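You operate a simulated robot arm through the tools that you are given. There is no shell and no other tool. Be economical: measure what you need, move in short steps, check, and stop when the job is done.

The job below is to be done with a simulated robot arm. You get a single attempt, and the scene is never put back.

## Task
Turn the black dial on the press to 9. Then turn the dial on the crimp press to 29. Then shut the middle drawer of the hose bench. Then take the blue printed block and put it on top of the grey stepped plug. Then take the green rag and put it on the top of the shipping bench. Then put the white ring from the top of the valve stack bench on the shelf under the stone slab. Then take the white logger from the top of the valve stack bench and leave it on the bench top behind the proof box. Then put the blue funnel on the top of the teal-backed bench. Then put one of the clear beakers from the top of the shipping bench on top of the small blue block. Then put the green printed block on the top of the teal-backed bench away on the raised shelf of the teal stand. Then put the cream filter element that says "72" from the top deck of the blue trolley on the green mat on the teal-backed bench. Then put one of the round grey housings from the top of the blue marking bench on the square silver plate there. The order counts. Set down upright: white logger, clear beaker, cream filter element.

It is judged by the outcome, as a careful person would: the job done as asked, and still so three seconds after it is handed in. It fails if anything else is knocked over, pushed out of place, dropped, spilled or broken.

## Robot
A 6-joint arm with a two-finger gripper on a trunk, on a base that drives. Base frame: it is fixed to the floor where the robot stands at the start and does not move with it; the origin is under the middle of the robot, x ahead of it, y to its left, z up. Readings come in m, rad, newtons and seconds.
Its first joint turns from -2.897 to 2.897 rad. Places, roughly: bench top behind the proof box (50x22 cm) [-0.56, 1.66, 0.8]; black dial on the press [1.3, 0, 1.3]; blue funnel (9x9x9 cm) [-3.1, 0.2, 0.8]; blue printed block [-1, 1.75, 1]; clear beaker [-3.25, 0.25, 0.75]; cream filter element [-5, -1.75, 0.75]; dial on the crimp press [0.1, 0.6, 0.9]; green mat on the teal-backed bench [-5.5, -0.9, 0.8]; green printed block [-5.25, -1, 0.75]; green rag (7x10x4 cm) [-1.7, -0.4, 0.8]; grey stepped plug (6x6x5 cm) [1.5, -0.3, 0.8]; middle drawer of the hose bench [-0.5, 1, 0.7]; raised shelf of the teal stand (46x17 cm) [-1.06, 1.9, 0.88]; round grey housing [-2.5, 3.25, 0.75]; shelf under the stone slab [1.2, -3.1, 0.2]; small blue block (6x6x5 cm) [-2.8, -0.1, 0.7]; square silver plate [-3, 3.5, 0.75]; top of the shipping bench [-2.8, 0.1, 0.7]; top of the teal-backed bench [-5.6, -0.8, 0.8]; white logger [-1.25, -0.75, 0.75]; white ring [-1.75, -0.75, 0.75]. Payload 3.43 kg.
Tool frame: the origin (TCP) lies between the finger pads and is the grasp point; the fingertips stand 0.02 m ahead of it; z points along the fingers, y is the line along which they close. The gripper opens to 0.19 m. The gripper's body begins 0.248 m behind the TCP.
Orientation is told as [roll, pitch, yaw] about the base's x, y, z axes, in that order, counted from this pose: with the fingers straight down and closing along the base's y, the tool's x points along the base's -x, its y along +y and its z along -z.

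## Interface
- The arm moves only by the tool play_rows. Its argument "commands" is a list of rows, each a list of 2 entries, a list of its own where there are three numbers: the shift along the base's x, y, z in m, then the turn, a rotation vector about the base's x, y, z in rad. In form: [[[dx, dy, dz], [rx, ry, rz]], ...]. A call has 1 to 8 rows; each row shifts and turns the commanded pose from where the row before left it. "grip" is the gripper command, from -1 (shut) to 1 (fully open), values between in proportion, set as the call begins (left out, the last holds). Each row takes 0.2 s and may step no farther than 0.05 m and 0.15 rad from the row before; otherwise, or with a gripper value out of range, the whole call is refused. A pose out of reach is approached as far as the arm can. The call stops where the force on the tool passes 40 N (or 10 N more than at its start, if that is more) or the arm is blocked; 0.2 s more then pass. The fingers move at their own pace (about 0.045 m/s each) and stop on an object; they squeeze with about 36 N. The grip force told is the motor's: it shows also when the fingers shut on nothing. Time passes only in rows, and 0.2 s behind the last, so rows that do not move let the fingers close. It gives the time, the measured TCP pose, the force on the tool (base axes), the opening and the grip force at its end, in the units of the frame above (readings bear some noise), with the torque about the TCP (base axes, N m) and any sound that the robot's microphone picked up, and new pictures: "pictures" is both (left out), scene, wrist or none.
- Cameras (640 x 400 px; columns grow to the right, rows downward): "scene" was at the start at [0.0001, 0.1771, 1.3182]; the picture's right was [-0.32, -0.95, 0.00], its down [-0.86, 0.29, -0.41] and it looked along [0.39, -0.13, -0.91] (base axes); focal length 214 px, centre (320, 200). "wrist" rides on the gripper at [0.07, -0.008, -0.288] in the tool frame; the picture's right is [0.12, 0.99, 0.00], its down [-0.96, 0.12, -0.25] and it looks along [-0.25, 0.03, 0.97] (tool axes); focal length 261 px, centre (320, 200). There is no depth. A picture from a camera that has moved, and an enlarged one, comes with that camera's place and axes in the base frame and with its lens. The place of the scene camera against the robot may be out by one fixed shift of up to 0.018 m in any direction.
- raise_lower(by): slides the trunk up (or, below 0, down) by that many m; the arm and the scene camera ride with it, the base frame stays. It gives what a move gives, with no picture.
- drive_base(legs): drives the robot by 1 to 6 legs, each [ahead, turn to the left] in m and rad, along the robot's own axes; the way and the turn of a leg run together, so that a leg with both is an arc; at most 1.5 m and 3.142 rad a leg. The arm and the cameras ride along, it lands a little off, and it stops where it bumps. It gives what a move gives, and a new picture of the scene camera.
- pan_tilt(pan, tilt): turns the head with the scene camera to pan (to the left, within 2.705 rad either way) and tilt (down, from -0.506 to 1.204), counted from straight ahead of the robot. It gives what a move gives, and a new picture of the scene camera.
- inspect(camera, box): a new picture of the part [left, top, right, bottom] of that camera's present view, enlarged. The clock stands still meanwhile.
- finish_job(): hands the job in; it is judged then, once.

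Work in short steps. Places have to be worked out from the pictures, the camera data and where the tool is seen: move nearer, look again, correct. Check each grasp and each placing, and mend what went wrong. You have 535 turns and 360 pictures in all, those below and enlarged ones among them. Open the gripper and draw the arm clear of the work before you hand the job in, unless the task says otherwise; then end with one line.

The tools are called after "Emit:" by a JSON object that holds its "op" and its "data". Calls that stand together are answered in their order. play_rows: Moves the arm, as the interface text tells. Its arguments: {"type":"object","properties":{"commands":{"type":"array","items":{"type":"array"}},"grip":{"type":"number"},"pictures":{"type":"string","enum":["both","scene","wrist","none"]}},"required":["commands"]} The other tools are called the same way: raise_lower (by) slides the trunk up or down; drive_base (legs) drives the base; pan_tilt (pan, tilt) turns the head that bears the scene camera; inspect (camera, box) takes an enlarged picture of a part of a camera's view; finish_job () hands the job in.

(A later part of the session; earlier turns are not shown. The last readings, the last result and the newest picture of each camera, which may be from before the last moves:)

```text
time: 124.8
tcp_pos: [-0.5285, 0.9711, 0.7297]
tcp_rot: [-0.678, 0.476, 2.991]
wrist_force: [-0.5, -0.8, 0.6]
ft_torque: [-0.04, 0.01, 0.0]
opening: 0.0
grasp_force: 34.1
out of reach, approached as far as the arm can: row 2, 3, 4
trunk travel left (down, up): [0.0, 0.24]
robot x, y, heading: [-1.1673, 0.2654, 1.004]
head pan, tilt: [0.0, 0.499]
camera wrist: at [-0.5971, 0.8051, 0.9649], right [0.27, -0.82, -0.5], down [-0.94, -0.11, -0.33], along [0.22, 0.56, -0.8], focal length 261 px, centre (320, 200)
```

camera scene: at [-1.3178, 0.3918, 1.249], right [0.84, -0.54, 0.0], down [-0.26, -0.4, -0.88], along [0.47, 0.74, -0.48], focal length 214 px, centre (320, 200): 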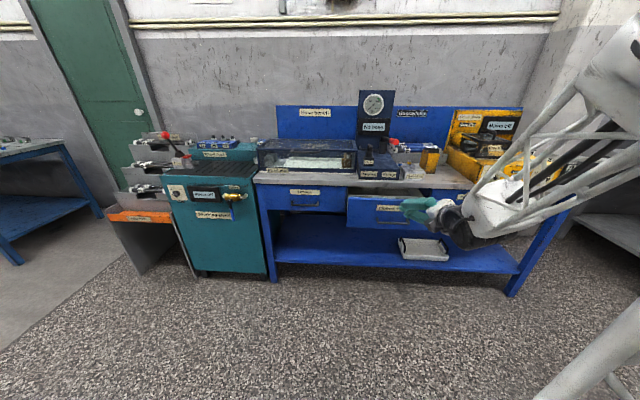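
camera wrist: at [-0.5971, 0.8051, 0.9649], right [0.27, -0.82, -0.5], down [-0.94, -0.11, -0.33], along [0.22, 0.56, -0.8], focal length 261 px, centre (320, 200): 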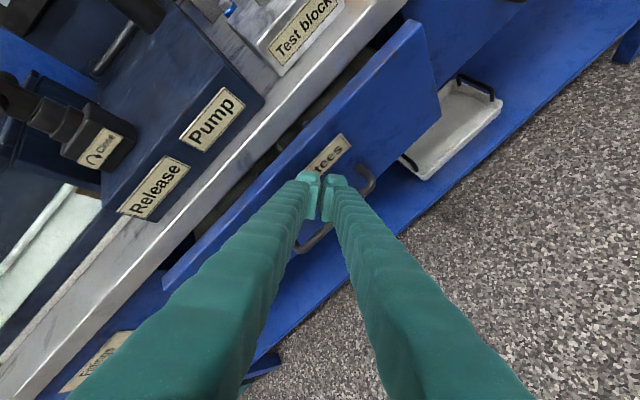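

The drawer is moving in, but the arm is at its reach limit. I push further by driving the base slowly forward.

Emit:
{"op": "drive_base", "data": {"legs": [[0.04, 0]]}}

Emit:
{"op": "inspect", "data": {"camera": "scene", "box": [250, 120, 490, 270]}}

```text
time: 125.7
tcp_pos: [-0.508, 1.0057, 0.729]
tcp_rot: [-0.679, 0.476, 2.991]
wrist_force: [-0.3, -0.1, -0.4]
ft_torque: [0.03, -0.01, 0.0]
opening: 0.0
grasp_force: 34.2
trunk travel left (down, up): [0.0, 0.24]
robot x, y, heading: [-1.1487, 0.2952, 1.007]
head pan, tilt: [0.0, 0.499]
camera scene: at [-1.2959, 0.4258, 1.219], right [0.84, -0.54, 0.0], down [-0.26, -0.4, -0.88], along [0.47, 0.74, -0.48], focal length 214 px, centre (320, 200)
```

scene: 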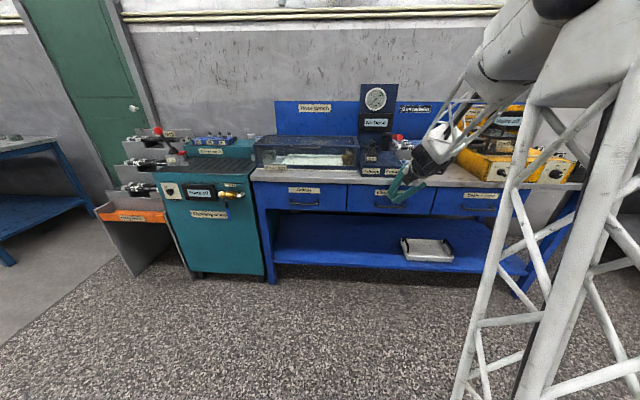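

```text
2.67 times, centred on (370, 195) of scene
camera zoom: at [-1.2959, 0.4258, 1.219], right [0.84, -0.54, 0.0], down [-0.26, -0.4, -0.88], along [0.47, 0.74, -0.48], focal length 572 px, centre (187, 213)
```

zoom: 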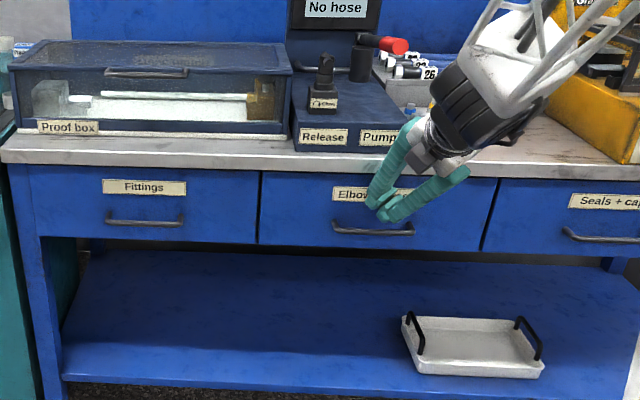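

The drawer looks almost flush. I nudge forward a little more to seat it.

Emit:
{"op": "drive_base", "data": {"legs": [[0.02, 0]]}}

Emit:
{"op": "inspect", "data": {"camera": "scene", "box": [290, 160, 450, 260]}}

```text
time: 126.6
tcp_pos: [-0.5016, 1.0143, 0.7296]
tcp_rot: [-0.677, 0.477, 2.993]
wrist_force: [-6.5, -7.9, 4.7]
ft_torque: [0.32, -0.18, 0.05]
opening: 0.0
grasp_force: 34.1
trunk travel left (down, up): [0.0, 0.24]
robot x, y, heading: [-1.1434, 0.3095, 1.007]
head pan, tilt: [0.0, 0.499]
stopped in leg 1: the force on the tool passed its limit at 256 N (the readings are from after the stop); the commanded pose is now the measured one
camera scene: at [-1.2891, 0.4366, 1.2189], right [0.84, -0.54, 0.0], down [-0.26, -0.4, -0.88], along [0.47, 0.74, -0.48], focal length 214 px, centre (320, 200)
```

scene: 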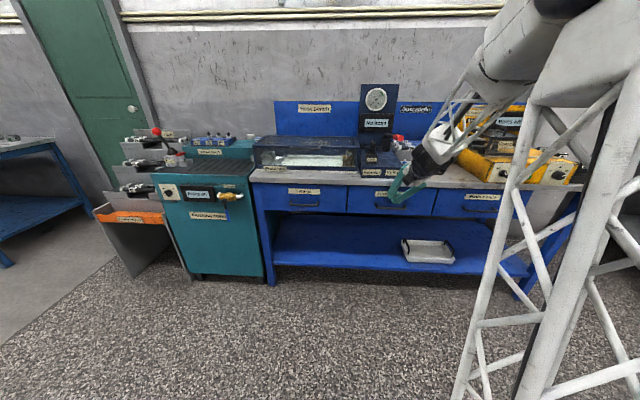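

```text
4.00 times, centred on (370, 210) of scene
camera zoom: at [-1.2891, 0.4366, 1.2189], right [0.84, -0.54, 0.0], down [-0.26, -0.4, -0.88], along [0.47, 0.74, -0.48], focal length 858 px, centre (120, 160)
```

zoom: 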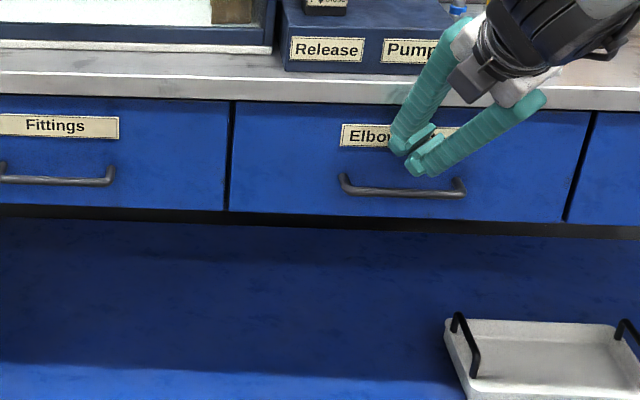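

The drawer is shut. Now I back the fingers off, lift, and raise the trunk to look at the teal stand for the blue printed block.

Emit:
{"op": "play_rows", "data": {"commands": [[[-0.02, -0.03, 0.0], [0, 0, 0]], [[-0.02, -0.03, 0], [0, 0, 0]], [[-0.02, -0.03, 0.02], [0, 0, 0]], [[0, 0, 0.05], [0, 0, 0]], [[0, 0, 0.05], [0, 0, 0]], [[0, 0, 0.05], [0, 0, 0]], [[0, 0, 0.05], [0, 0, 0]]], "pictures": "none"}}

Emit:
{"op": "raise_lower", "data": {"by": 0.15}}

Emit:
{"op": "pan_tilt", "data": {"pan": 0.6, "tilt": 0.45}}

Emit:
{"op": "inspect", "data": {"camera": "scene", "box": [250, 80, 490, 230]}}

```text
time: 128.2
tcp_pos: [-0.5231, 0.8711, 0.8599]
tcp_rot: [-0.725, 0.484, 3.001]
wrist_force: [0.9, 0.7, -0.5]
ft_torque: [0.03, 0.04, 0.02]
opening: 0.0001
grasp_force: 34.0
out of reach, approached as far as the arm can: row 4, 5, 6, 7
trunk travel left (down, up): [0.0, 0.24]
robot x, y, heading: [-1.14, 0.3105, 1.002]
head pan, tilt: [0.0, 0.499]
```

```text
time: 129.9
tcp_pos: [-0.5242, 0.8727, 1.0098]
tcp_rot: [-0.725, 0.483, 3.0]
wrist_force: [-0.5, -0.5, 0.2]
ft_torque: [0.01, 0.03, 0.02]
opening: 0.0
grasp_force: 34.3
trunk travel left (down, up): [-0.15, 0.09]
robot x, y, heading: [-1.1421, 0.3077, 1.004]
head pan, tilt: [0.0, 0.499]
```

```text
time: 130.9
tcp_pos: [-0.5236, 0.8725, 1.0104]
tcp_rot: [-0.725, 0.483, 3.0]
wrist_force: [0.6, -0.6, -0.1]
ft_torque: [0.01, 0.03, 0.03]
opening: 0.0
grasp_force: 34.2
trunk travel left (down, up): [-0.15, 0.09]
robot x, y, heading: [-1.1432, 0.3076, 1.003]
head pan, tilt: [0.6, 0.45]
camera scene: at [-1.3406, 0.4521, 1.3735], right [1.0, 0.03, 0.0], down [0.01, -0.44, -0.9], along [-0.03, 0.9, -0.44], focal length 214 px, centre (320, 200)
```

scene: 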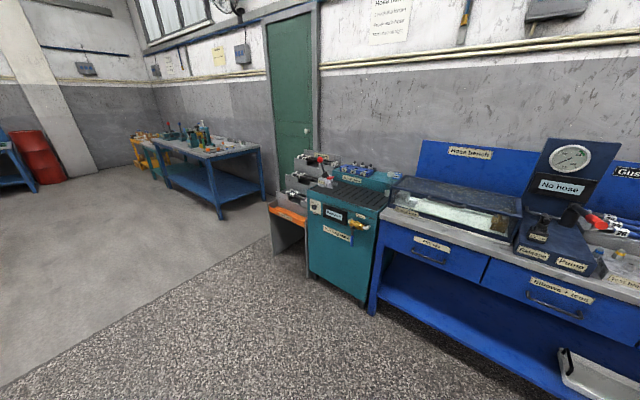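

```text
2.67 times, centred on (370, 155) of scene
camera zoom: at [-1.3406, 0.4521, 1.3735], right [1.0, 0.03, 0.0], down [0.01, -0.44, -0.9], along [-0.03, 0.9, -0.44], focal length 572 px, centre (187, 320)
```

zoom: 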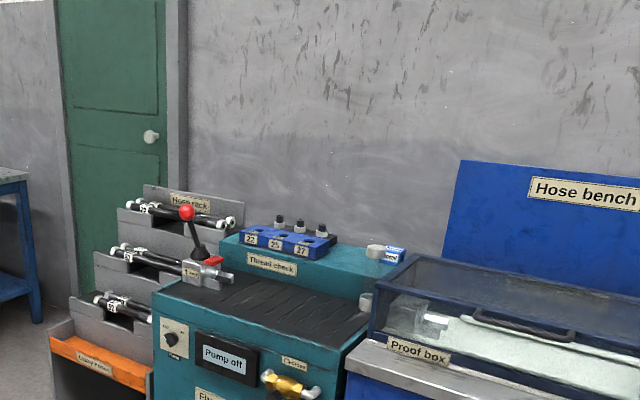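

Emit:
{"op": "inspect", "data": {"camera": "scene", "box": [330, 150, 410, 200]}}

```text
8.00 times, centred on (370, 175) of scene
camera zoom: at [-1.3406, 0.4521, 1.3735], right [1.0, 0.03, 0.0], down [0.01, -0.44, -0.9], along [-0.03, 0.9, -0.44], focal length 1716 px, centre (-80, 400)
```

zoom: 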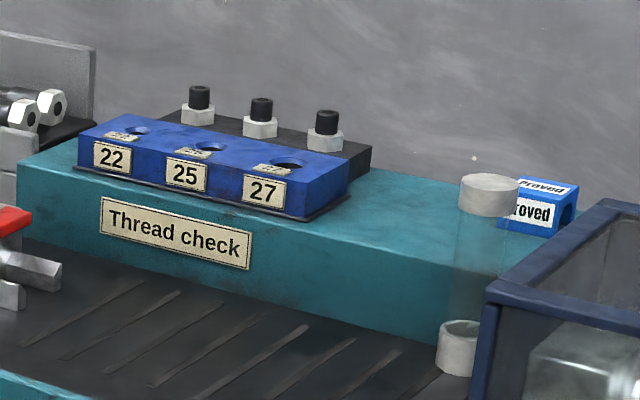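

The blue printed block with a lettered label stands on the raised shelf of the teal unit, with a glass tube near it. I return the tool to pointing down, tuck the arm and lift, then drive in front of the unit.

Emit:
{"op": "play_rows", "data": {"commands": [[[0, -0.01, 0.045], [0, 0, 0]], [[0, -0.01, 0.045], [0, 0, 0]], [[-0.02, -0.04, 0.02], [-0.106, 0.083, 0]], [[-0.02, -0.04, 0.02], [-0.106, 0.083, 0]], [[-0.02, -0.04, 0.02], [-0.106, 0.083, 0]], [[-0.02, -0.04, 0.02], [-0.106, 0.083, 0]], [[-0.02, -0.04, 0.02], [-0.106, 0.083, 0]], [[-0.02, -0.04, 0], [-0.106, 0.083, 0]]], "pictures": "none", "grip": 0.2}}

Emit:
{"op": "raise_lower", "data": {"by": 0.09}}

```text
time: 132.7
tcp_pos: [-0.5926, 0.4344, 1.0816]
tcp_rot: [-0.194, 0.04, -3.039]
wrist_force: [-0.7, -0.2, 0.3]
ft_torque: [-0.02, -0.06, -0.01]
opening: 0.114
grasp_force: 0.0
out of reach, approached as far as the arm can: row 1, 2, 3, 4, 5, 6, 7, 8
trunk travel left (down, up): [-0.15, 0.09]
robot x, y, heading: [-1.1405, 0.3052, 1.004]
head pan, tilt: [0.6, 0.45]
```

```text
time: 134.0
tcp_pos: [-0.5914, 0.4352, 1.172]
tcp_rot: [-0.194, 0.042, -3.039]
wrist_force: [0.2, -0.6, -0.6]
ft_torque: [-0.03, 0.01, 0.0]
opening: 0.1139
grasp_force: 0.0
trunk travel left (down, up): [-0.24, 0.0]
robot x, y, heading: [-1.1403, 0.3075, 1.005]
head pan, tilt: [0.6, 0.45]
```

The wrist is near a joint limit after all that rolling, so I level the tool and unwind its yaw by about 2.6 rad in two calls.

Emit:
{"op": "play_rows", "data": {"commands": [[[0, 0, 0.01], [-0.095, 0.02, 0]], [[0, 0, 0.01], [-0.095, 0.02, 0]], [[0, 0, 0], [0, 0, -0.145]], [[0, 0, 0], [0, 0, -0.145]], [[0, 0, 0], [0, 0, -0.145]], [[0, 0, 0], [0, 0, -0.145]], [[0, 0, 0], [0, 0, -0.145]], [[0, 0, 0], [0, 0, -0.145]]], "pictures": "none"}}

Emit:
{"op": "play_rows", "data": {"commands": [[[0, 0, 0], [0, 0, -0.145]], [[0, 0, 0], [0, 0, -0.145]], [[0, 0, 0], [0, 0, -0.145]], [[0, 0, 0], [0, 0, -0.145]], [[0, 0, 0], [0, 0, -0.145]], [[0, 0, 0], [0, 0, -0.145]], [[0, 0, 0], [0, 0, -0.145]], [[0, 0, 0], [0, 0, -0.145]]], "pictures": "none"}}

Emit:
{"op": "drive_base", "data": {"legs": [[0, 0.78], [0.85, 0], [0, -0.82]]}}

Emit:
{"op": "pan_tilt", "data": {"pan": 0, "tilt": 0.7}}

```text
time: 135.8
tcp_pos: [-0.6247, 0.2189, 1.1681]
tcp_rot: [-0.14, 0.008, 2.867]
wrist_force: [0.9, 0.5, -0.1]
ft_torque: [-0.12, 0.09, 0.03]
opening: 0.1141
grasp_force: 0.0
out of reach, approached as far as the arm can: row 1, 2, 3, 4, 5, 6, 7, 8
trunk travel left (down, up): [-0.24, 0.0]
robot x, y, heading: [-1.1379, 0.3088, 1.007]
head pan, tilt: [0.6, 0.45]
```

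```text
time: 137.6
tcp_pos: [-0.8483, 0.0041, 1.0967]
tcp_rot: [-0.287, 0.051, 1.981]
wrist_force: [1.1, -0.7, -0.1]
ft_torque: [0.07, 0.03, 0.03]
opening: 0.1141
grasp_force: 0.0
out of reach, approached as far as the arm can: row 1, 2, 3, 4, 5, 6, 7, 8
trunk travel left (down, up): [-0.24, 0.0]
robot x, y, heading: [-1.143, 0.3077, 1.005]
head pan, tilt: [0.6, 0.45]
```

```text
time: 144.2
tcp_pos: [-0.8925, 1.114, 1.0971]
tcp_rot: [-0.287, 0.049, 2.755]
wrist_force: [0.3, -0.2, -0.9]
ft_torque: [-0.01, -0.01, 0.01]
opening: 0.1141
grasp_force: 0.0
trunk travel left (down, up): [-0.24, 0.0]
robot x, y, heading: [-1.3154, 1.1308, 1.773]
head pan, tilt: [0.6, 0.45]
stopped in leg 2: the robot was blocked; the commanded pose is now the measured one
camera scene: at [-1.5589, 1.0885, 1.4635], right [0.69, 0.72, 0.0], down [0.31, -0.3, -0.9], along [-0.65, 0.62, -0.44], focal length 214 px, centre (320, 200)
```

scene: 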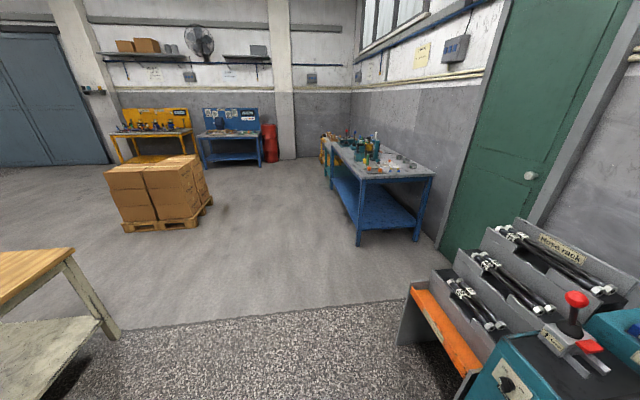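

```text
time: 145.2
tcp_pos: [-0.8926, 1.1149, 1.0966]
tcp_rot: [-0.289, 0.049, 2.759]
wrist_force: [0.3, -0.6, 0.5]
ft_torque: [0.0, -0.01, 0.01]
opening: 0.1141
grasp_force: 0.1
trunk travel left (down, up): [-0.24, 0.0]
robot x, y, heading: [-1.3154, 1.1253, 1.774]
head pan, tilt: [0.0, 0.7]
camera scene: at [-1.52, 1.107, 1.4452], right [0.95, 0.32, 0.0], down [0.19, -0.58, -0.79], along [-0.25, 0.75, -0.61], focal length 214 px, centre (320, 200)
```

scene: 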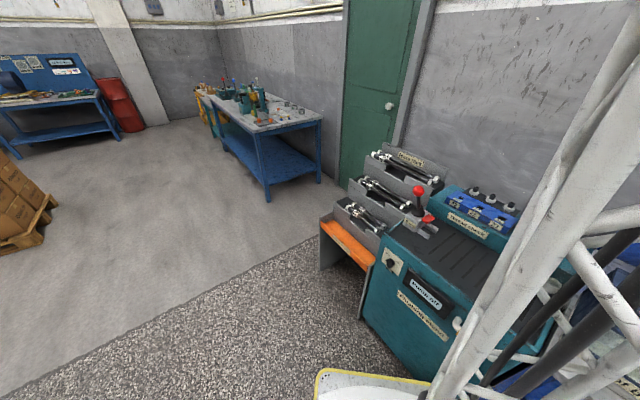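

The base bumped near the cabinet, so I back off 10 cm and turn to face it. Then I continue unwinding the wrist with the arm to the right-front.

Emit:
{"op": "drive_base", "data": {"legs": [[-0.1, 0], [0, -0.8]]}}

Emit:
{"op": "play_rows", "data": {"commands": [[[0, 0, 0], [0, 0, -0.145]], [[0, 0, 0], [0, 0, -0.145]], [[0, 0, 0], [0, 0, -0.145]], [[0, 0, 0], [0, 0, -0.145]], [[0, 0, 0], [0, 0, -0.145]], [[0, 0, 0], [0, 0, -0.145]], [[0, 0, 0], [0, 0, -0.145]], [[0, 0, 0], [0, 0, -0.145]]], "pictures": "scene"}}

```text
time: 148.5
tcp_pos: [-1.0057, 0.72, 1.0965]
tcp_rot: [-0.288, 0.047, 1.965]
wrist_force: [-0.9, -0.1, 0.5]
ft_torque: [0.02, -0.03, 0.01]
opening: 0.1143
grasp_force: 0.1
trunk travel left (down, up): [-0.24, 0.0]
robot x, y, heading: [-1.2891, 1.0291, 0.985]
head pan, tilt: [0.0, 0.7]
camera scene: at [-1.4493, 1.1622, 1.4448], right [0.89, -0.45, 0.0], down [-0.28, -0.55, -0.79], along [0.36, 0.71, -0.61], focal length 214 px, centre (320, 200)
```

scene: 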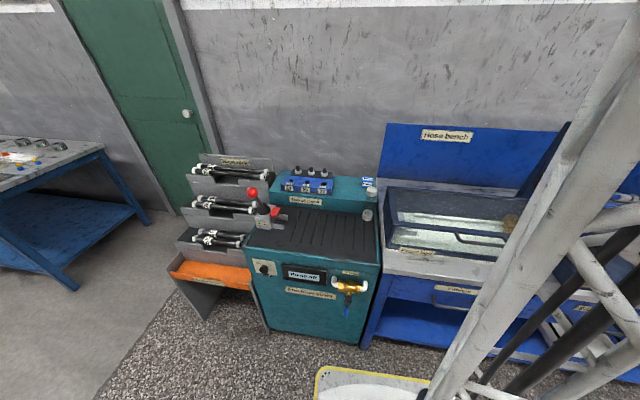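

```text
time: 150.3
tcp_pos: [-1.2247, 0.7124, 1.0244]
tcp_rot: [-0.354, 0.062, 1.242]
wrist_force: [0.7, -0.7, -0.1]
ft_torque: [-0.05, 0.02, -0.01]
opening: 0.1141
grasp_force: 0.0
out of reach, approached as far as the arm can: row 1, 2, 3, 4, 5, 6, 7, 8
trunk travel left (down, up): [-0.24, 0.0]
robot x, y, heading: [-1.2946, 1.0276, 0.984]
head pan, tilt: [0.0, 0.7]
camera scene: at [-1.4414, 1.1559, 1.4413], right [0.83, -0.55, 0.0], down [-0.36, -0.54, -0.76], along [0.42, 0.64, -0.64], focal length 214 px, centre (320, 200)
```

scene: 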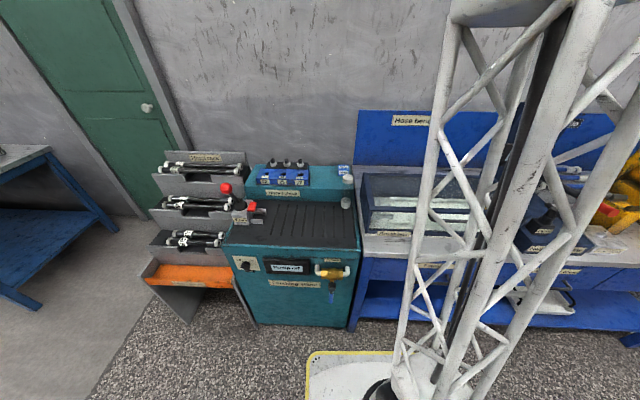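

The arm was folding to its minimum reach, which explains the drift. I now move the TCP outward and to the right of the robot while levelling the tool.

Emit:
{"op": "play_rows", "data": {"commands": [[[0.03, -0.04, 0], [0, 0, 0]], [[0.03, -0.04, 0], [0.028, 0.052, 0]], [[0.03, -0.04, 0], [0.028, 0.052, 0]], [[0.04, -0.02, 0], [0.028, 0.052, 0]], [[0.045, 0, 0], [0.028, 0.052, 0]], [[0.045, 0.01, 0], [0.028, 0.052, 0]], [[0.045, 0.02, 0], [0.028, 0.052, 0]], [[0.04, 0.03, 0], [0, 0, 0]]], "pictures": "none"}}

Emit:
{"op": "play_rows", "data": {"commands": [[[0.04, 0.03, 0.01], [0, 0, 0]], [[0.04, 0.03, 0.01], [0, 0, 0]], [[0.04, 0.03, 0.01], [0, 0, 0]], [[0.02, 0.045, 0.01], [0, 0, 0]], [[0.02, 0.045, 0.01], [0, 0, 0]], [[0.02, 0.045, 0.01], [0, 0, 0]]], "pictures": "none"}}

```text
time: 152.1
tcp_pos: [-1.1915, 0.672, 0.9182]
tcp_rot: [-0.264, 0.028, 1.41]
wrist_force: [0.2, -0.4, 0.5]
ft_torque: [0.17, -0.04, 0.02]
opening: 0.1142
grasp_force: 0.0
out of reach, approached as far as the arm can: row 1, 2, 3, 4, 5, 6, 7, 8
trunk travel left (down, up): [-0.24, 0.0]
robot x, y, heading: [-1.295, 1.0277, 0.981]
head pan, tilt: [0.0, 0.7]
```

```text
refused: row 1 steps farther than a row can; nothing moved
```

The tool roll is what hits the limit, and unwinding it with the tool down means positive yaw about the base z. I rotate the other way.

Emit:
{"op": "play_rows", "data": {"commands": [[[0, 0, 0], [0, 0, 0.145]], [[0, 0, 0], [0, 0, 0.145]], [[0, 0, 0], [0, 0, 0.145]], [[0, 0, 0], [0, 0, 0.145]], [[0, 0, 0], [0, 0, 0.145]], [[0, 0, 0], [0, 0, 0.145]], [[0, 0, 0], [0, 0, 0.145]], [[0, 0, 0], [0, 0, 0.145]]], "pictures": "none"}}

Emit:
{"op": "play_rows", "data": {"commands": [[[0, 0, 0], [0, 0, 0.145]], [[0, 0, 0], [0, 0, 0.145]], [[0, 0, 0], [0, 0, 0.145]], [[0, 0, 0], [0, 0, 0.145]], [[0, 0, 0], [0, 0, 0.145]], [[0, 0, 0], [0, 0, 0.145]]], "pictures": "none"}}

```text
time: 153.9
tcp_pos: [-1.1942, 0.6708, 0.9163]
tcp_rot: [-0.246, 0.026, 2.561]
wrist_force: [-0.5, -0.5, 0.1]
ft_torque: [-0.09, -0.03, -0.07]
opening: 0.114
grasp_force: 0.0
trunk travel left (down, up): [-0.24, 0.0]
robot x, y, heading: [-1.2925, 1.0292, 0.983]
head pan, tilt: [0.0, 0.7]
```

```text
time: 155.3
tcp_pos: [-1.1929, 0.6712, 0.9181]
tcp_rot: [-0.245, 0.023, -2.85]
wrist_force: [-0.1, 0.2, -0.6]
ft_torque: [0.01, -0.01, -0.02]
opening: 0.1136
grasp_force: 0.2
trunk travel left (down, up): [-0.24, 0.0]
robot x, y, heading: [-1.2892, 1.0258, 0.985]
head pan, tilt: [0.0, 0.7]
```

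That works. I level the tool and swing it out along the right side to the front at safe height, keeping the yaw unwinding.

Emit:
{"op": "play_rows", "data": {"commands": [[[0.035, 0, 0.035], [-0.12, -0.024, 0]], [[0.035, 0, 0.035], [-0.12, -0.024, 0]], [[0.035, 0, 0.03], [0, 0, 0.14]], [[0.045, 0, 0.02], [0, 0, 0.14]], [[0.04, 0.02, 0.02], [0, 0, 0.14]], [[0.04, 0.025, 0.015], [0, 0, 0.14]], [[0.04, 0.028, 0], [0, 0, 0.14]], [[0.04, 0.028, 0], [0, 0, 0.14]]], "pictures": "none"}}

Emit:
{"op": "play_rows", "data": {"commands": [[[0.04, 0.028, 0], [0, 0, 0.14]], [[0.03, 0.038, 0], [0, 0, 0.14]], [[0.03, 0.038, 0.01], [0, 0, 0.14]], [[0.02, 0.043, 0.01], [0, 0, 0.14]], [[0.01, 0.045, 0.01], [0, 0, 0.14]], [[0.01, 0.045, 0.01], [0, 0, 0.14]], [[0, 0.045, 0.01], [0, 0, 0.14]], [[0, 0.045, 0.01], [0, 0, 0.14]]], "pictures": "none"}}

```text
time: 157.1
tcp_pos: [-0.8848, 0.7714, 1.0731]
tcp_rot: [0.001, 0.002, -2.008]
wrist_force: [-0.7, 0.2, 0.0]
ft_torque: [0.05, -0.12, 0.0]
opening: 0.1137
grasp_force: 0.1
trunk travel left (down, up): [-0.24, 0.0]
robot x, y, heading: [-1.2949, 1.0314, 0.983]
head pan, tilt: [0.0, 0.7]
```

```text
time: 158.9
tcp_pos: [-0.744, 1.1002, 1.1341]
tcp_rot: [-0.001, -0.001, -0.889]
wrist_force: [0.0, -0.6, 0.3]
ft_torque: [0.1, 0.01, 0.02]
opening: 0.114
grasp_force: 0.1
trunk travel left (down, up): [-0.24, 0.0]
robot x, y, heading: [-1.2907, 1.0269, 0.981]
head pan, tilt: [0.0, 0.7]
```

Emit:
{"op": "play_rows", "data": {"commands": [[[0, 0.045, 0.01], [0, 0, 0.14]], [[0, 0.045, 0.01], [0, 0, 0.14]], [[-0.005, 0.045, 0.01], [0, 0, 0.14]], [[-0.01, 0.045, 0.01], [0, 0, 0.14]], [[-0.01, 0.045, 0.01], [0, 0, 0.14]], [[-0.01, 0.045, 0], [0, 0, 0.14]], [[-0.015, 0.045, 0], [0, 0, 0.14]], [[-0.015, 0.045, 0], [0, 0, 0.14]]], "pictures": "none"}}

Emit:
{"op": "play_rows", "data": {"commands": [[[-0.015, 0.045, 0], [0, 0, 0.14]], [[-0.015, 0.045, 0], [0, 0, 0.14]], [[-0.015, 0.03, 0], [0, 0, 0.14]], [[0, 0, 0], [0, 0, 0.14]], [[0, 0, 0], [0, 0, 0.14]]]}}

```text
time: 160.7
tcp_pos: [-0.8089, 1.4592, 1.1852]
tcp_rot: [-0.002, 0.001, 0.234]
wrist_force: [-0.6, -1.0, -0.1]
ft_torque: [0.17, 0.05, 0.06]
opening: 0.1136
grasp_force: 0.1
trunk travel left (down, up): [-0.24, 0.0]
robot x, y, heading: [-1.2914, 1.0301, 0.983]
head pan, tilt: [0.0, 0.7]
```

```text
time: 161.9
tcp_pos: [-0.8541, 1.5785, 1.1844]
tcp_rot: [-0.002, 0.0, 0.933]
wrist_force: [0.2, 0.6, 0.8]
ft_torque: [0.0, 0.02, 0.05]
opening: 0.1141
grasp_force: 0.0
trunk travel left (down, up): [-0.24, 0.0]
robot x, y, heading: [-1.2942, 1.0252, 0.982]
head pan, tilt: [0.0, 0.7]
camera scene: at [-1.4414, 1.156, 1.4413], right [0.83, -0.55, 0.0], down [-0.36, -0.54, -0.76], along [0.42, 0.64, -0.64], focal length 214 px, centre (320, 200)
camera wrist: at [-0.8902, 1.5184, 1.471], right [-0.87, 0.5, 0.0], down [0.48, 0.84, 0.24], along [0.12, 0.21, -0.97], focal length 261 px, centre (320, 200)
```

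scene: 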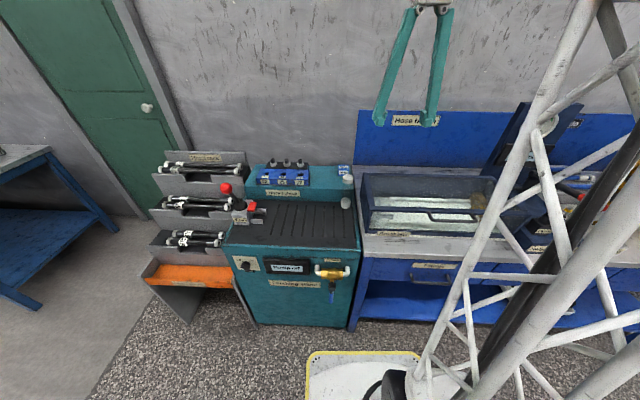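
wrist: 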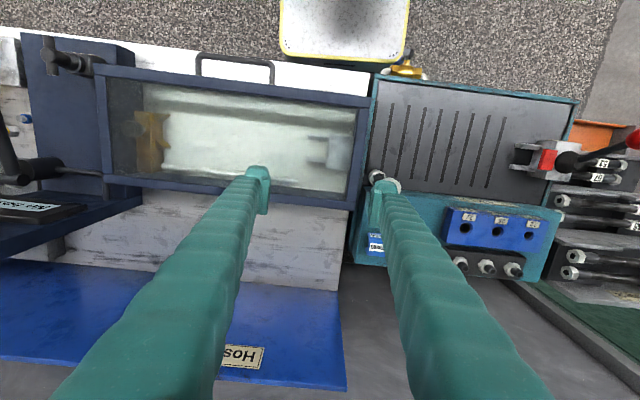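

I now have a good top view: the blue block is at about (-0.877, 1.79) behind the glass tube's cap. I zoom in.

Emit:
{"op": "inspect", "data": {"camera": "wrist", "box": [330, 160, 430, 280]}}

```text
3.33 times, centred on (380, 220) of wrist
camera zoom: at [-0.8902, 1.5184, 1.471], right [-0.87, 0.5, 0.0], down [0.48, 0.84, 0.24], along [0.12, 0.21, -0.97], focal length 869 px, centre (120, 133)
```

zoom: 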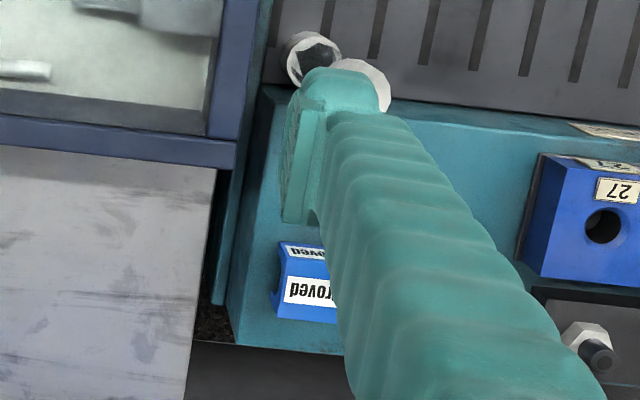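

Emit:
{"op": "play_rows", "data": {"commands": [[[-0.005, 0.045, 0], [0, 0, 0.01]], [[-0.005, 0.045, 0], [0, 0, 0.01]], [[-0.005, 0.045, 0], [0, 0, 0]], [[-0.005, 0.045, 0], [0, 0, 0]], [[-0.003, 0.03, -0.03], [0, 0, 0]]], "pictures": "wrist"}}

Emit:
{"op": "inspect", "data": {"camera": "wrist", "box": [260, 100, 420, 240]}}

```text
time: 163.1
tcp_pos: [-0.8762, 1.7873, 1.1532]
tcp_rot: [-0.001, 0.002, 0.949]
wrist_force: [0.2, 0.2, 0.7]
ft_torque: [0.13, -0.06, -0.02]
opening: 0.114
grasp_force: 0.0
trunk travel left (down, up): [-0.24, 0.0]
robot x, y, heading: [-1.2954, 1.0278, 0.987]
head pan, tilt: [0.0, 0.7]
camera wrist: at [-0.9115, 1.7261, 1.4395], right [-0.88, 0.48, 0.0], down [0.47, 0.85, 0.25], along [0.12, 0.22, -0.97], focal length 261 px, centre (320, 200)
```

wrist: 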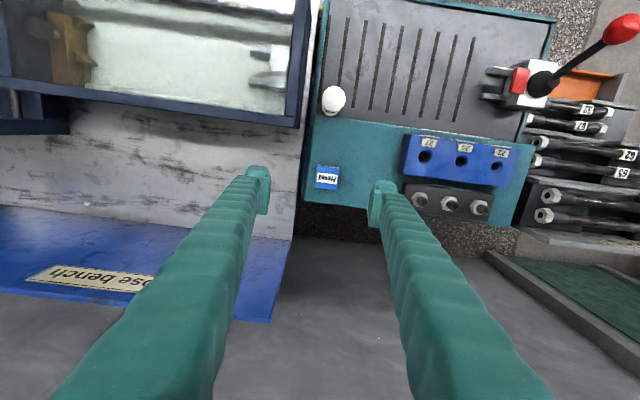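

```text
2.86 times, centred on (340, 170) of wrist
camera zoom: at [-0.9115, 1.7261, 1.4395], right [-0.88, 0.48, 0.0], down [0.47, 0.85, 0.25], along [0.12, 0.22, -0.97], focal length 745 px, centre (263, 286)
```

zoom: 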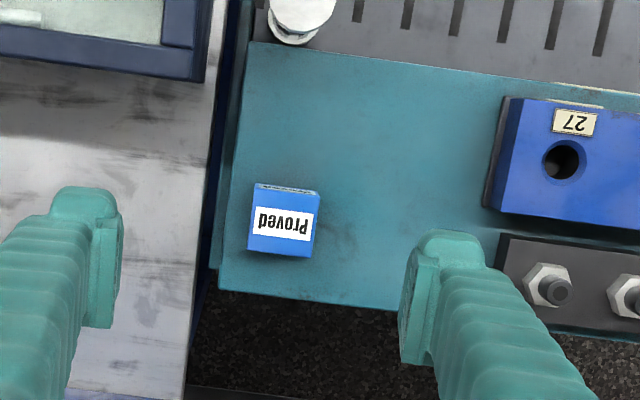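

The block (about 4.5 cm) is at (-0.883, 1.808) and the tool is aligned with it. I shift and descend to just above it.

Emit:
{"op": "play_rows", "data": {"commands": [[[-0.007, 0.021, -0.04], [0, 0, 0]], [[0, 0, -0.045], [0, 0, 0]], [[0, 0, -0.045], [0, 0, 0]], [[0, 0, -0.04], [0, 0, 0]]], "pictures": "wrist"}}

```text
time: 164.1
tcp_pos: [-0.8835, 1.8075, 0.9844]
tcp_rot: [-0.003, 0.003, 0.949]
wrist_force: [0.4, -0.2, 0.7]
ft_torque: [0.05, -0.04, -0.01]
opening: 0.1141
grasp_force: 0.2
trunk travel left (down, up): [-0.24, 0.0]
robot x, y, heading: [-1.2908, 1.0278, 0.983]
head pan, tilt: [0.0, 0.7]
camera wrist: at [-0.918, 1.746, 1.271], right [-0.88, 0.48, 0.0], down [0.47, 0.85, 0.25], along [0.12, 0.22, -0.97], focal length 261 px, centre (320, 200)
```

wrist: 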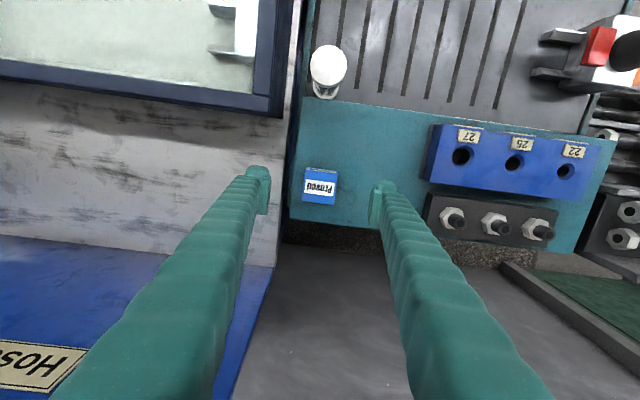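

Centred. I descend to z 0.912 and grip.

Emit:
{"op": "play_rows", "data": {"commands": [[[0, 0, -0.04], [0, 0, 0]], [[0, 0, -0.032], [0, 0, 0]]], "pictures": "wrist"}}

Emit:
{"op": "play_rows", "data": {"commands": [[[0, 0, 0], [0, 0, 0]], [[0, 0, 0], [0, 0, 0]], [[0, 0, 0], [0, 0, 0]], [[0, 0, 0], [0, 0, 0]], [[0, 0, 0], [0, 0, 0]]], "grip": -1, "pictures": "wrist"}}

```text
time: 164.7
tcp_pos: [-0.8847, 1.8094, 0.9121]
tcp_rot: [0.002, 0.001, 0.95]
wrist_force: [0.0, -0.1, 0.7]
ft_torque: [0.04, -0.02, -0.02]
opening: 0.1138
grasp_force: 0.2
trunk travel left (down, up): [-0.24, 0.0]
robot x, y, heading: [-1.2904, 1.028, 0.981]
head pan, tilt: [0.0, 0.7]
camera wrist: at [-0.9196, 1.7478, 1.1988], right [-0.88, 0.48, 0.0], down [0.47, 0.85, 0.25], along [0.12, 0.22, -0.97], focal length 261 px, centre (320, 200)
```

wrist: 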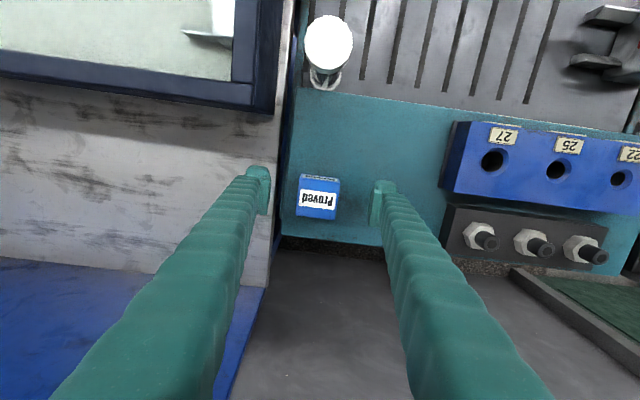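

```text
time: 166.0
tcp_pos: [-0.883, 1.8106, 0.9234]
tcp_rot: [-0.002, -0.011, 0.95]
wrist_force: [-0.2, -2.2, 58.9]
ft_torque: [-0.25, 0.06, -0.01]
opening: 0.0169
grasp_force: 12.6
trunk travel left (down, up): [-0.24, 0.0]
robot x, y, heading: [-1.2905, 1.0303, 0.992]
head pan, tilt: [0.0, 0.7]
stopped in row 5: the force on the tool passed its limit at 48 N (the readings are from after the stop); the commanded pose is now the measured one
camera wrist: at [-0.9203, 1.7459, 1.2089], right [-0.88, 0.48, 0.0], down [0.46, 0.85, 0.26], along [0.13, 0.23, -0.97], focal length 261 px, centre (320, 200)
```

wrist: 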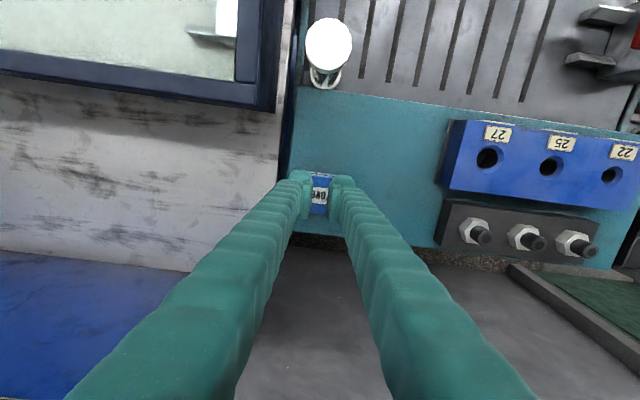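

The fingers rode up onto the top of the block, so it sits lower than I judged. I open and lift, then re-measure.

Emit:
{"op": "play_rows", "data": {"commands": [[[0, 0, 0.03], [0, 0, 0]], [[0, 0, 0], [0, 0, 0]], [[0, 0, 0], [0, 0, 0]], [[0, 0, 0], [0, 0, 0]]], "grip": 0.0, "pictures": "wrist"}}

Emit:
{"op": "inspect", "data": {"camera": "wrist", "box": [270, 140, 370, 240]}}

```text
time: 167.0
tcp_pos: [-0.8844, 1.8112, 0.9435]
tcp_rot: [0.0, -0.003, 0.949]
wrist_force: [0.0, 0.6, -0.3]
ft_torque: [0.01, 0.01, 0.0]
opening: 0.095
grasp_force: 0.1
trunk travel left (down, up): [-0.24, 0.0]
robot x, y, heading: [-1.293, 1.0308, 0.984]
head pan, tilt: [0.0, 0.7]
camera wrist: at [-0.9194, 1.7477, 1.2311], right [-0.88, 0.48, 0.0], down [0.47, 0.85, 0.25], along [0.12, 0.22, -0.97], focal length 261 px, centre (320, 200)
```

wrist: 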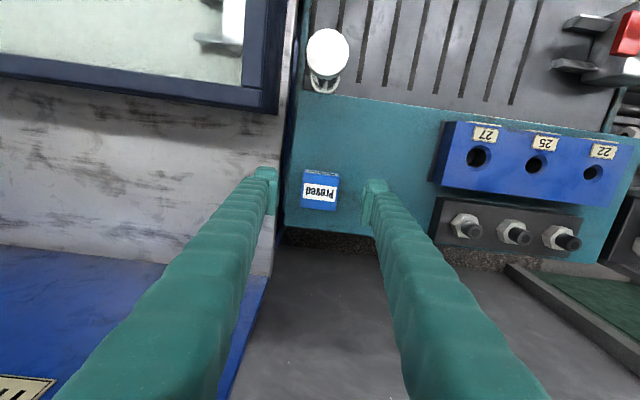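

```text
4.00 times, centred on (320, 190) of wrist
camera zoom: at [-0.9194, 1.7477, 1.2311], right [-0.88, 0.48, 0.0], down [0.47, 0.85, 0.25], along [0.12, 0.22, -0.97], focal length 1043 px, centre (320, 240)
```

zoom: 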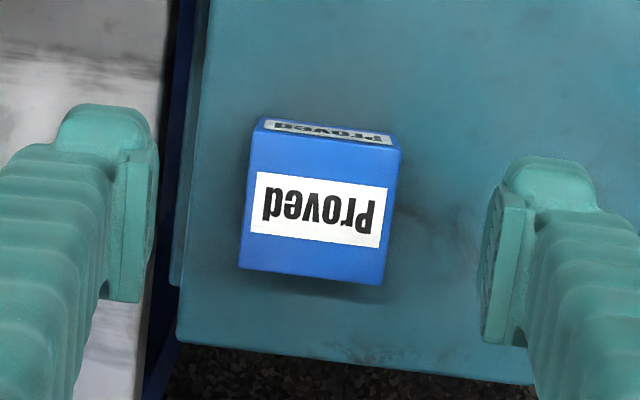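

By the scale change between the two views, the block's top is at z about 0.897, so I only caught its edge. I descend to TCP z about 0.877 and grip again.

Emit:
{"op": "play_rows", "data": {"commands": [[[0, 0, -0.03], [0, 0, 0]], [[0, 0, -0.02], [0, 0, 0]], [[0, 0, -0.016], [0, 0, 0]]], "pictures": "none"}}

Emit:
{"op": "play_rows", "data": {"commands": [[[0, 0, 0], [0, 0, 0]], [[0, 0, 0], [0, 0, 0]], [[0, 0, 0], [0, 0, 0]], [[0, 0, 0], [0, 0, 0]]], "grip": -1, "pictures": "wrist"}}

```text
time: 167.9
tcp_pos: [-0.8836, 1.8112, 0.8872]
tcp_rot: [0.003, -0.008, 0.948]
wrist_force: [-4.4, -10.7, 25.8]
ft_torque: [0.55, 1.45, 0.78]
opening: 0.0955
grasp_force: 0.1
trunk travel left (down, up): [-0.24, 0.0]
robot x, y, heading: [-1.2943, 1.0288, 0.983]
head pan, tilt: [0.0, 0.7]
stopped in row 3: the force on the tool passed its limit at 48 N (the readings are from after the stop); the commanded pose is now the measured one
```

```text
time: 168.3
tcp_pos: [-0.8847, 1.8123, 0.8882]
tcp_rot: [0.003, -0.013, 0.953]
wrist_force: [2.8, -11.3, 30.5]
ft_torque: [-0.44, 0.29, 0.2]
opening: 0.0741
grasp_force: 18.4
trunk travel left (down, up): [-0.24, 0.0]
robot x, y, heading: [-1.2947, 1.028, 0.985]
head pan, tilt: [0.0, 0.7]
stopped in row 2: the force on the tool passed its limit at 43 N (the readings are from after the stop); the commanded pose is now the measured one
camera wrist: at [-0.9212, 1.7466, 1.1748], right [-0.88, 0.48, 0.0], down [0.46, 0.85, 0.26], along [0.12, 0.23, -0.97], focal length 261 px, centre (320, 200)
```

wrist: 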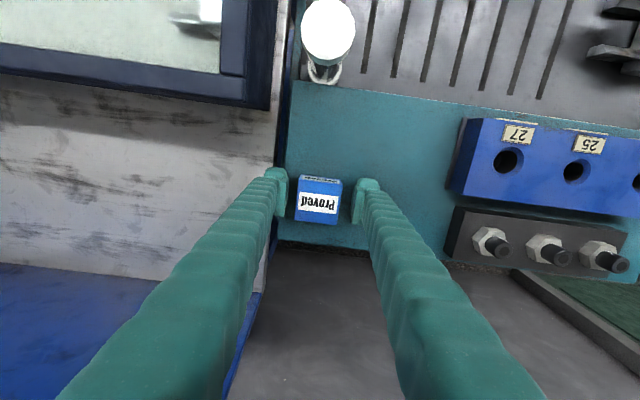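

The fingertips touched the shelf at z about 0.867. I raise 4 mm and close.

Emit:
{"op": "play_rows", "data": {"commands": [[[0, 0, 0.005], [0, 0, 0]], [[0, 0, 0], [0, 0, 0]], [[0, 0, 0], [0, 0, 0]], [[0, 0, 0], [0, 0, 0]], [[0, 0, 0], [0, 0, 0]]], "grip": -1, "pictures": "wrist"}}

```text
time: 169.5
tcp_pos: [-0.8878, 1.8149, 0.8911]
tcp_rot: [0.003, -0.01, 0.953]
wrist_force: [0.1, 0.2, 0.1]
ft_torque: [0.02, -0.02, 0.01]
opening: 0.0454
grasp_force: 35.4
trunk travel left (down, up): [-0.24, 0.0]
robot x, y, heading: [-1.2947, 1.0266, 0.987]
head pan, tilt: [0.0, 0.7]
camera wrist: at [-0.9227, 1.7492, 1.1768], right [-0.88, 0.48, 0.0], down [0.46, 0.85, 0.26], along [0.12, 0.23, -0.97], focal length 261 px, centre (320, 200)
```

wrist: 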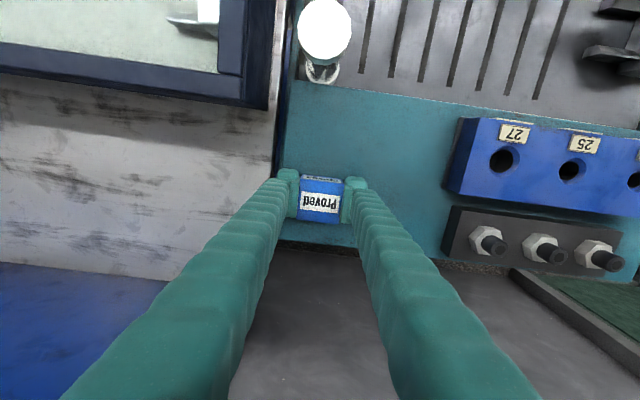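

Grasped (opening 0.045). I lift to z about 1.18 and check.

Emit:
{"op": "play_rows", "data": {"commands": [[[0, 0, 0.03], [0, 0, 0]], [[0, 0, 0.05], [0, 0, 0]], [[0, 0, 0.05], [0, 0, 0]], [[0, 0, 0.05], [0, 0, 0]], [[-0.01, -0.02, 0.04], [0, 0, 0]], [[-0.02, -0.04, 0.02], [0, 0, 0]], [[-0.02, -0.04, 0.02], [0, 0, 0]]], "pictures": "both"}}

```text
time: 171.1
tcp_pos: [-0.9359, 1.7129, 1.1518]
tcp_rot: [0.005, -0.009, 0.953]
wrist_force: [1.0, 0.8, -0.7]
ft_torque: [-0.22, 0.09, 0.01]
opening: 0.0455
grasp_force: 36.0
trunk travel left (down, up): [-0.24, 0.0]
robot x, y, heading: [-1.2938, 1.0257, 0.99]
head pan, tilt: [0.0, 0.7]
camera scene: at [-1.4415, 1.1561, 1.4413], right [0.83, -0.55, 0.0], down [-0.35, -0.54, -0.76], along [0.42, 0.64, -0.64], focal length 214 px, centre (320, 200)
camera wrist: at [-0.9713, 1.6477, 1.4385], right [-0.88, 0.48, 0.0], down [0.46, 0.85, 0.26], along [0.12, 0.23, -0.97], focal length 261 px, centre (320, 200)
```

scene: 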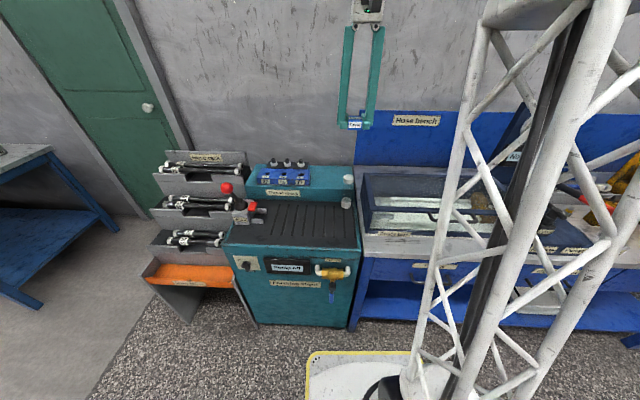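
wrist: 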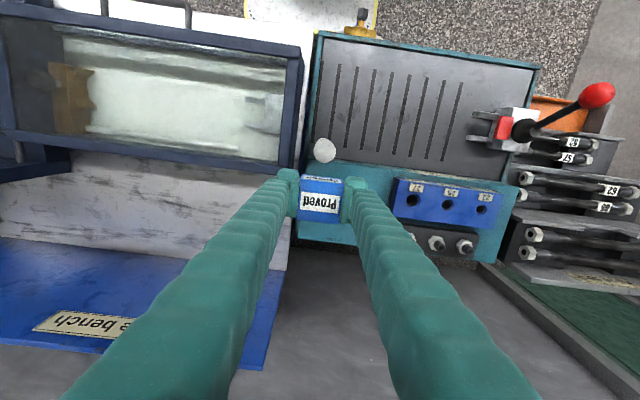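

The block is held and nothing else is disturbed. I drive to the green press bench, to about (1.09, -0.88).

Emit:
{"op": "drive_base", "data": {"legs": [[-0.3, 0], [0, -1.567], [1.5, 0], [1.5, 0]]}}

```text
time: 191.3
tcp_pos: [1.7194, -1.2339, 1.1535]
tcp_rot: [0.003, -0.012, -0.602]
wrist_force: [-0.7, -0.4, 0.0]
ft_torque: [0.01, -0.01, -0.01]
opening: 0.0461
grasp_force: 35.6
trunk travel left (down, up): [-0.24, 0.0]
robot x, y, heading: [1.0287, -0.8872, -0.567]
head pan, tilt: [0.0, 0.7]
camera scene: at [1.1595, -0.7366, 1.4413], right [-0.54, -0.84, 0.0], down [-0.54, 0.35, -0.76], along [0.64, -0.41, -0.64], focal length 214 px, centre (320, 200)
```

scene: 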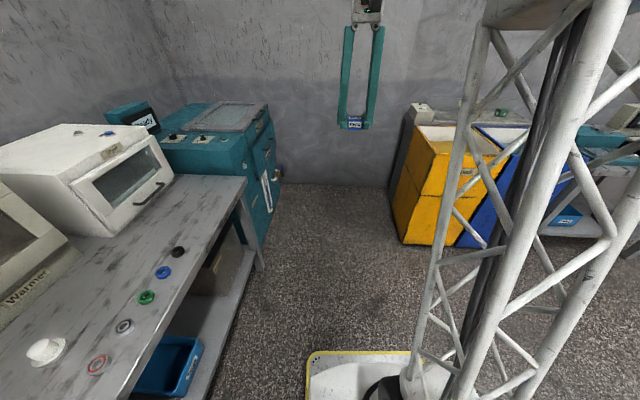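

I turn left about 1.0 rad, staying clear of the press and guard, and look down at the bench.

Emit:
{"op": "drive_base", "data": {"legs": [[0, 1.02]]}}

Emit:
{"op": "inspect", "data": {"camera": "scene", "box": [200, 150, 440, 350]}}

```text
time: 194.4
tcp_pos: [1.682, -0.4755, 1.1528]
tcp_rot: [0.004, -0.01, 0.425]
wrist_force: [-0.5, 0.6, 0.3]
ft_torque: [0.02, -0.02, -0.02]
opening: 0.0461
grasp_force: 36.3
trunk travel left (down, up): [-0.24, 0.0]
robot x, y, heading: [1.0297, -0.8888, 0.462]
head pan, tilt: [0.0, 0.7]
camera scene: at [0.9659, -0.7015, 1.4413], right [0.44, -0.9, 0.0], down [-0.58, -0.29, -0.76], along [0.69, 0.34, -0.64], focal length 214 px, centre (320, 200)
```

scene: 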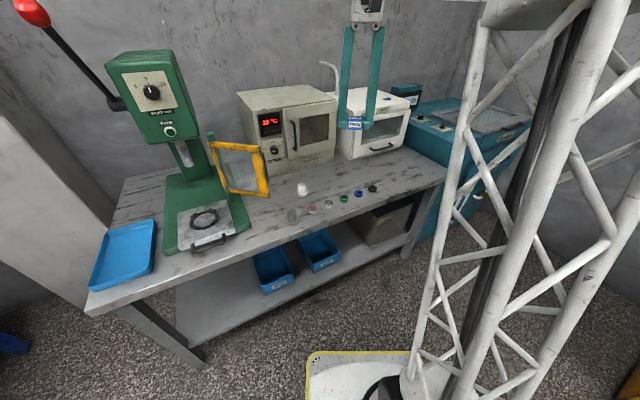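

```text
2.00 times, centred on (320, 250) of scene
camera zoom: at [0.9659, -0.7015, 1.4413], right [0.44, -0.9, 0.0], down [-0.58, -0.29, -0.76], along [0.69, 0.34, -0.64], focal length 429 px, centre (320, 100)
```

zoom: 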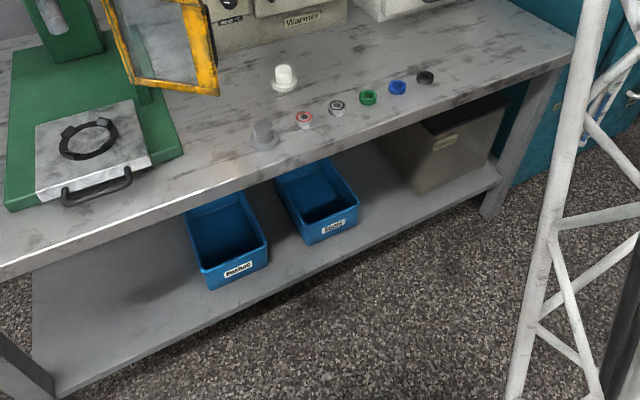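

The grey stepped plug is at about (1.484, -0.317) and its top is near z 0.85. I rotate the tool so the camera looks along the bench and stop short of the plug on its right, to measure it exactly.

Emit:
{"op": "play_rows", "data": {"commands": [[[-0.012, 0.005, 0], [0, 0, -0.14]], [[-0.012, 0.005, 0], [0, 0, -0.14]], [[-0.012, 0.005, 0], [0, 0, -0.14]], [[-0.012, 0.005, 0], [0, 0, -0.14]], [[-0.012, 0.005, 0], [0, 0, -0.14]], [[-0.012, 0.005, 0], [0, 0, -0.14]], [[-0.012, 0.005, 0], [0, 0, -0.14]], [[-0.012, 0.005, 0], [0, 0, -0.14]]], "pictures": "none"}}

Emit:
{"op": "play_rows", "data": {"commands": [[[-0.012, 0.005, -0.02], [0, 0, -0.14]], [[-0.012, 0.005, -0.02], [0, 0, -0.14]], [[-0.012, 0.005, -0.02], [0, 0, -0.13]], [[-0.01, 0, -0.03], [0, 0, 0]], [[0, 0, -0.03], [0, 0, 0]]], "pictures": "wrist"}}

```text
time: 196.2
tcp_pos: [1.5845, -0.4376, 1.1541]
tcp_rot: [0.004, -0.011, -0.698]
wrist_force: [1.3, 0.6, 0.4]
ft_torque: [0.02, 0.01, -0.01]
opening: 0.0461
grasp_force: 36.2
trunk travel left (down, up): [-0.24, 0.0]
robot x, y, heading: [1.0283, -0.8874, 0.458]
head pan, tilt: [0.0, 0.7]
```

```text
time: 197.4
tcp_pos: [1.5387, -0.4215, 1.0328]
tcp_rot: [0.003, -0.01, -1.105]
wrist_force: [-1.4, -0.3, 0.1]
ft_torque: [0.05, -0.06, -0.02]
opening: 0.0461
grasp_force: 36.3
trunk travel left (down, up): [-0.24, 0.0]
robot x, y, heading: [1.0289, -0.8864, 0.455]
head pan, tilt: [0.0, 0.7]
camera wrist: at [1.4965, -0.36, 1.3191], right [0.83, 0.55, 0.0], down [0.53, -0.81, 0.26], along [0.14, -0.21, -0.97], focal length 261 px, centre (320, 200)
```

wrist: 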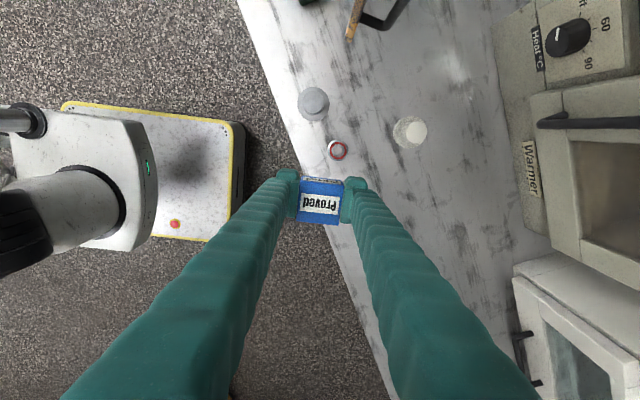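

Emit:
{"op": "inspect", "data": {"camera": "wrist", "box": [280, 70, 360, 140]}}

```text
5.71 times, centred on (320, 105) of wrist
camera zoom: at [1.4965, -0.36, 1.3191], right [0.83, 0.55, 0.0], down [0.53, -0.81, 0.26], along [0.14, -0.21, -0.97], focal length 1489 px, centre (320, 743)
```

zoom: 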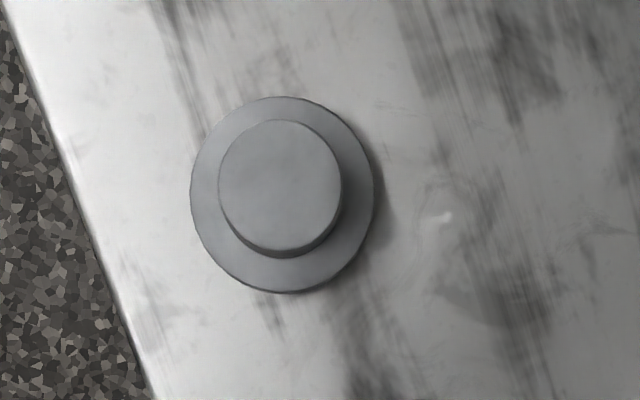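

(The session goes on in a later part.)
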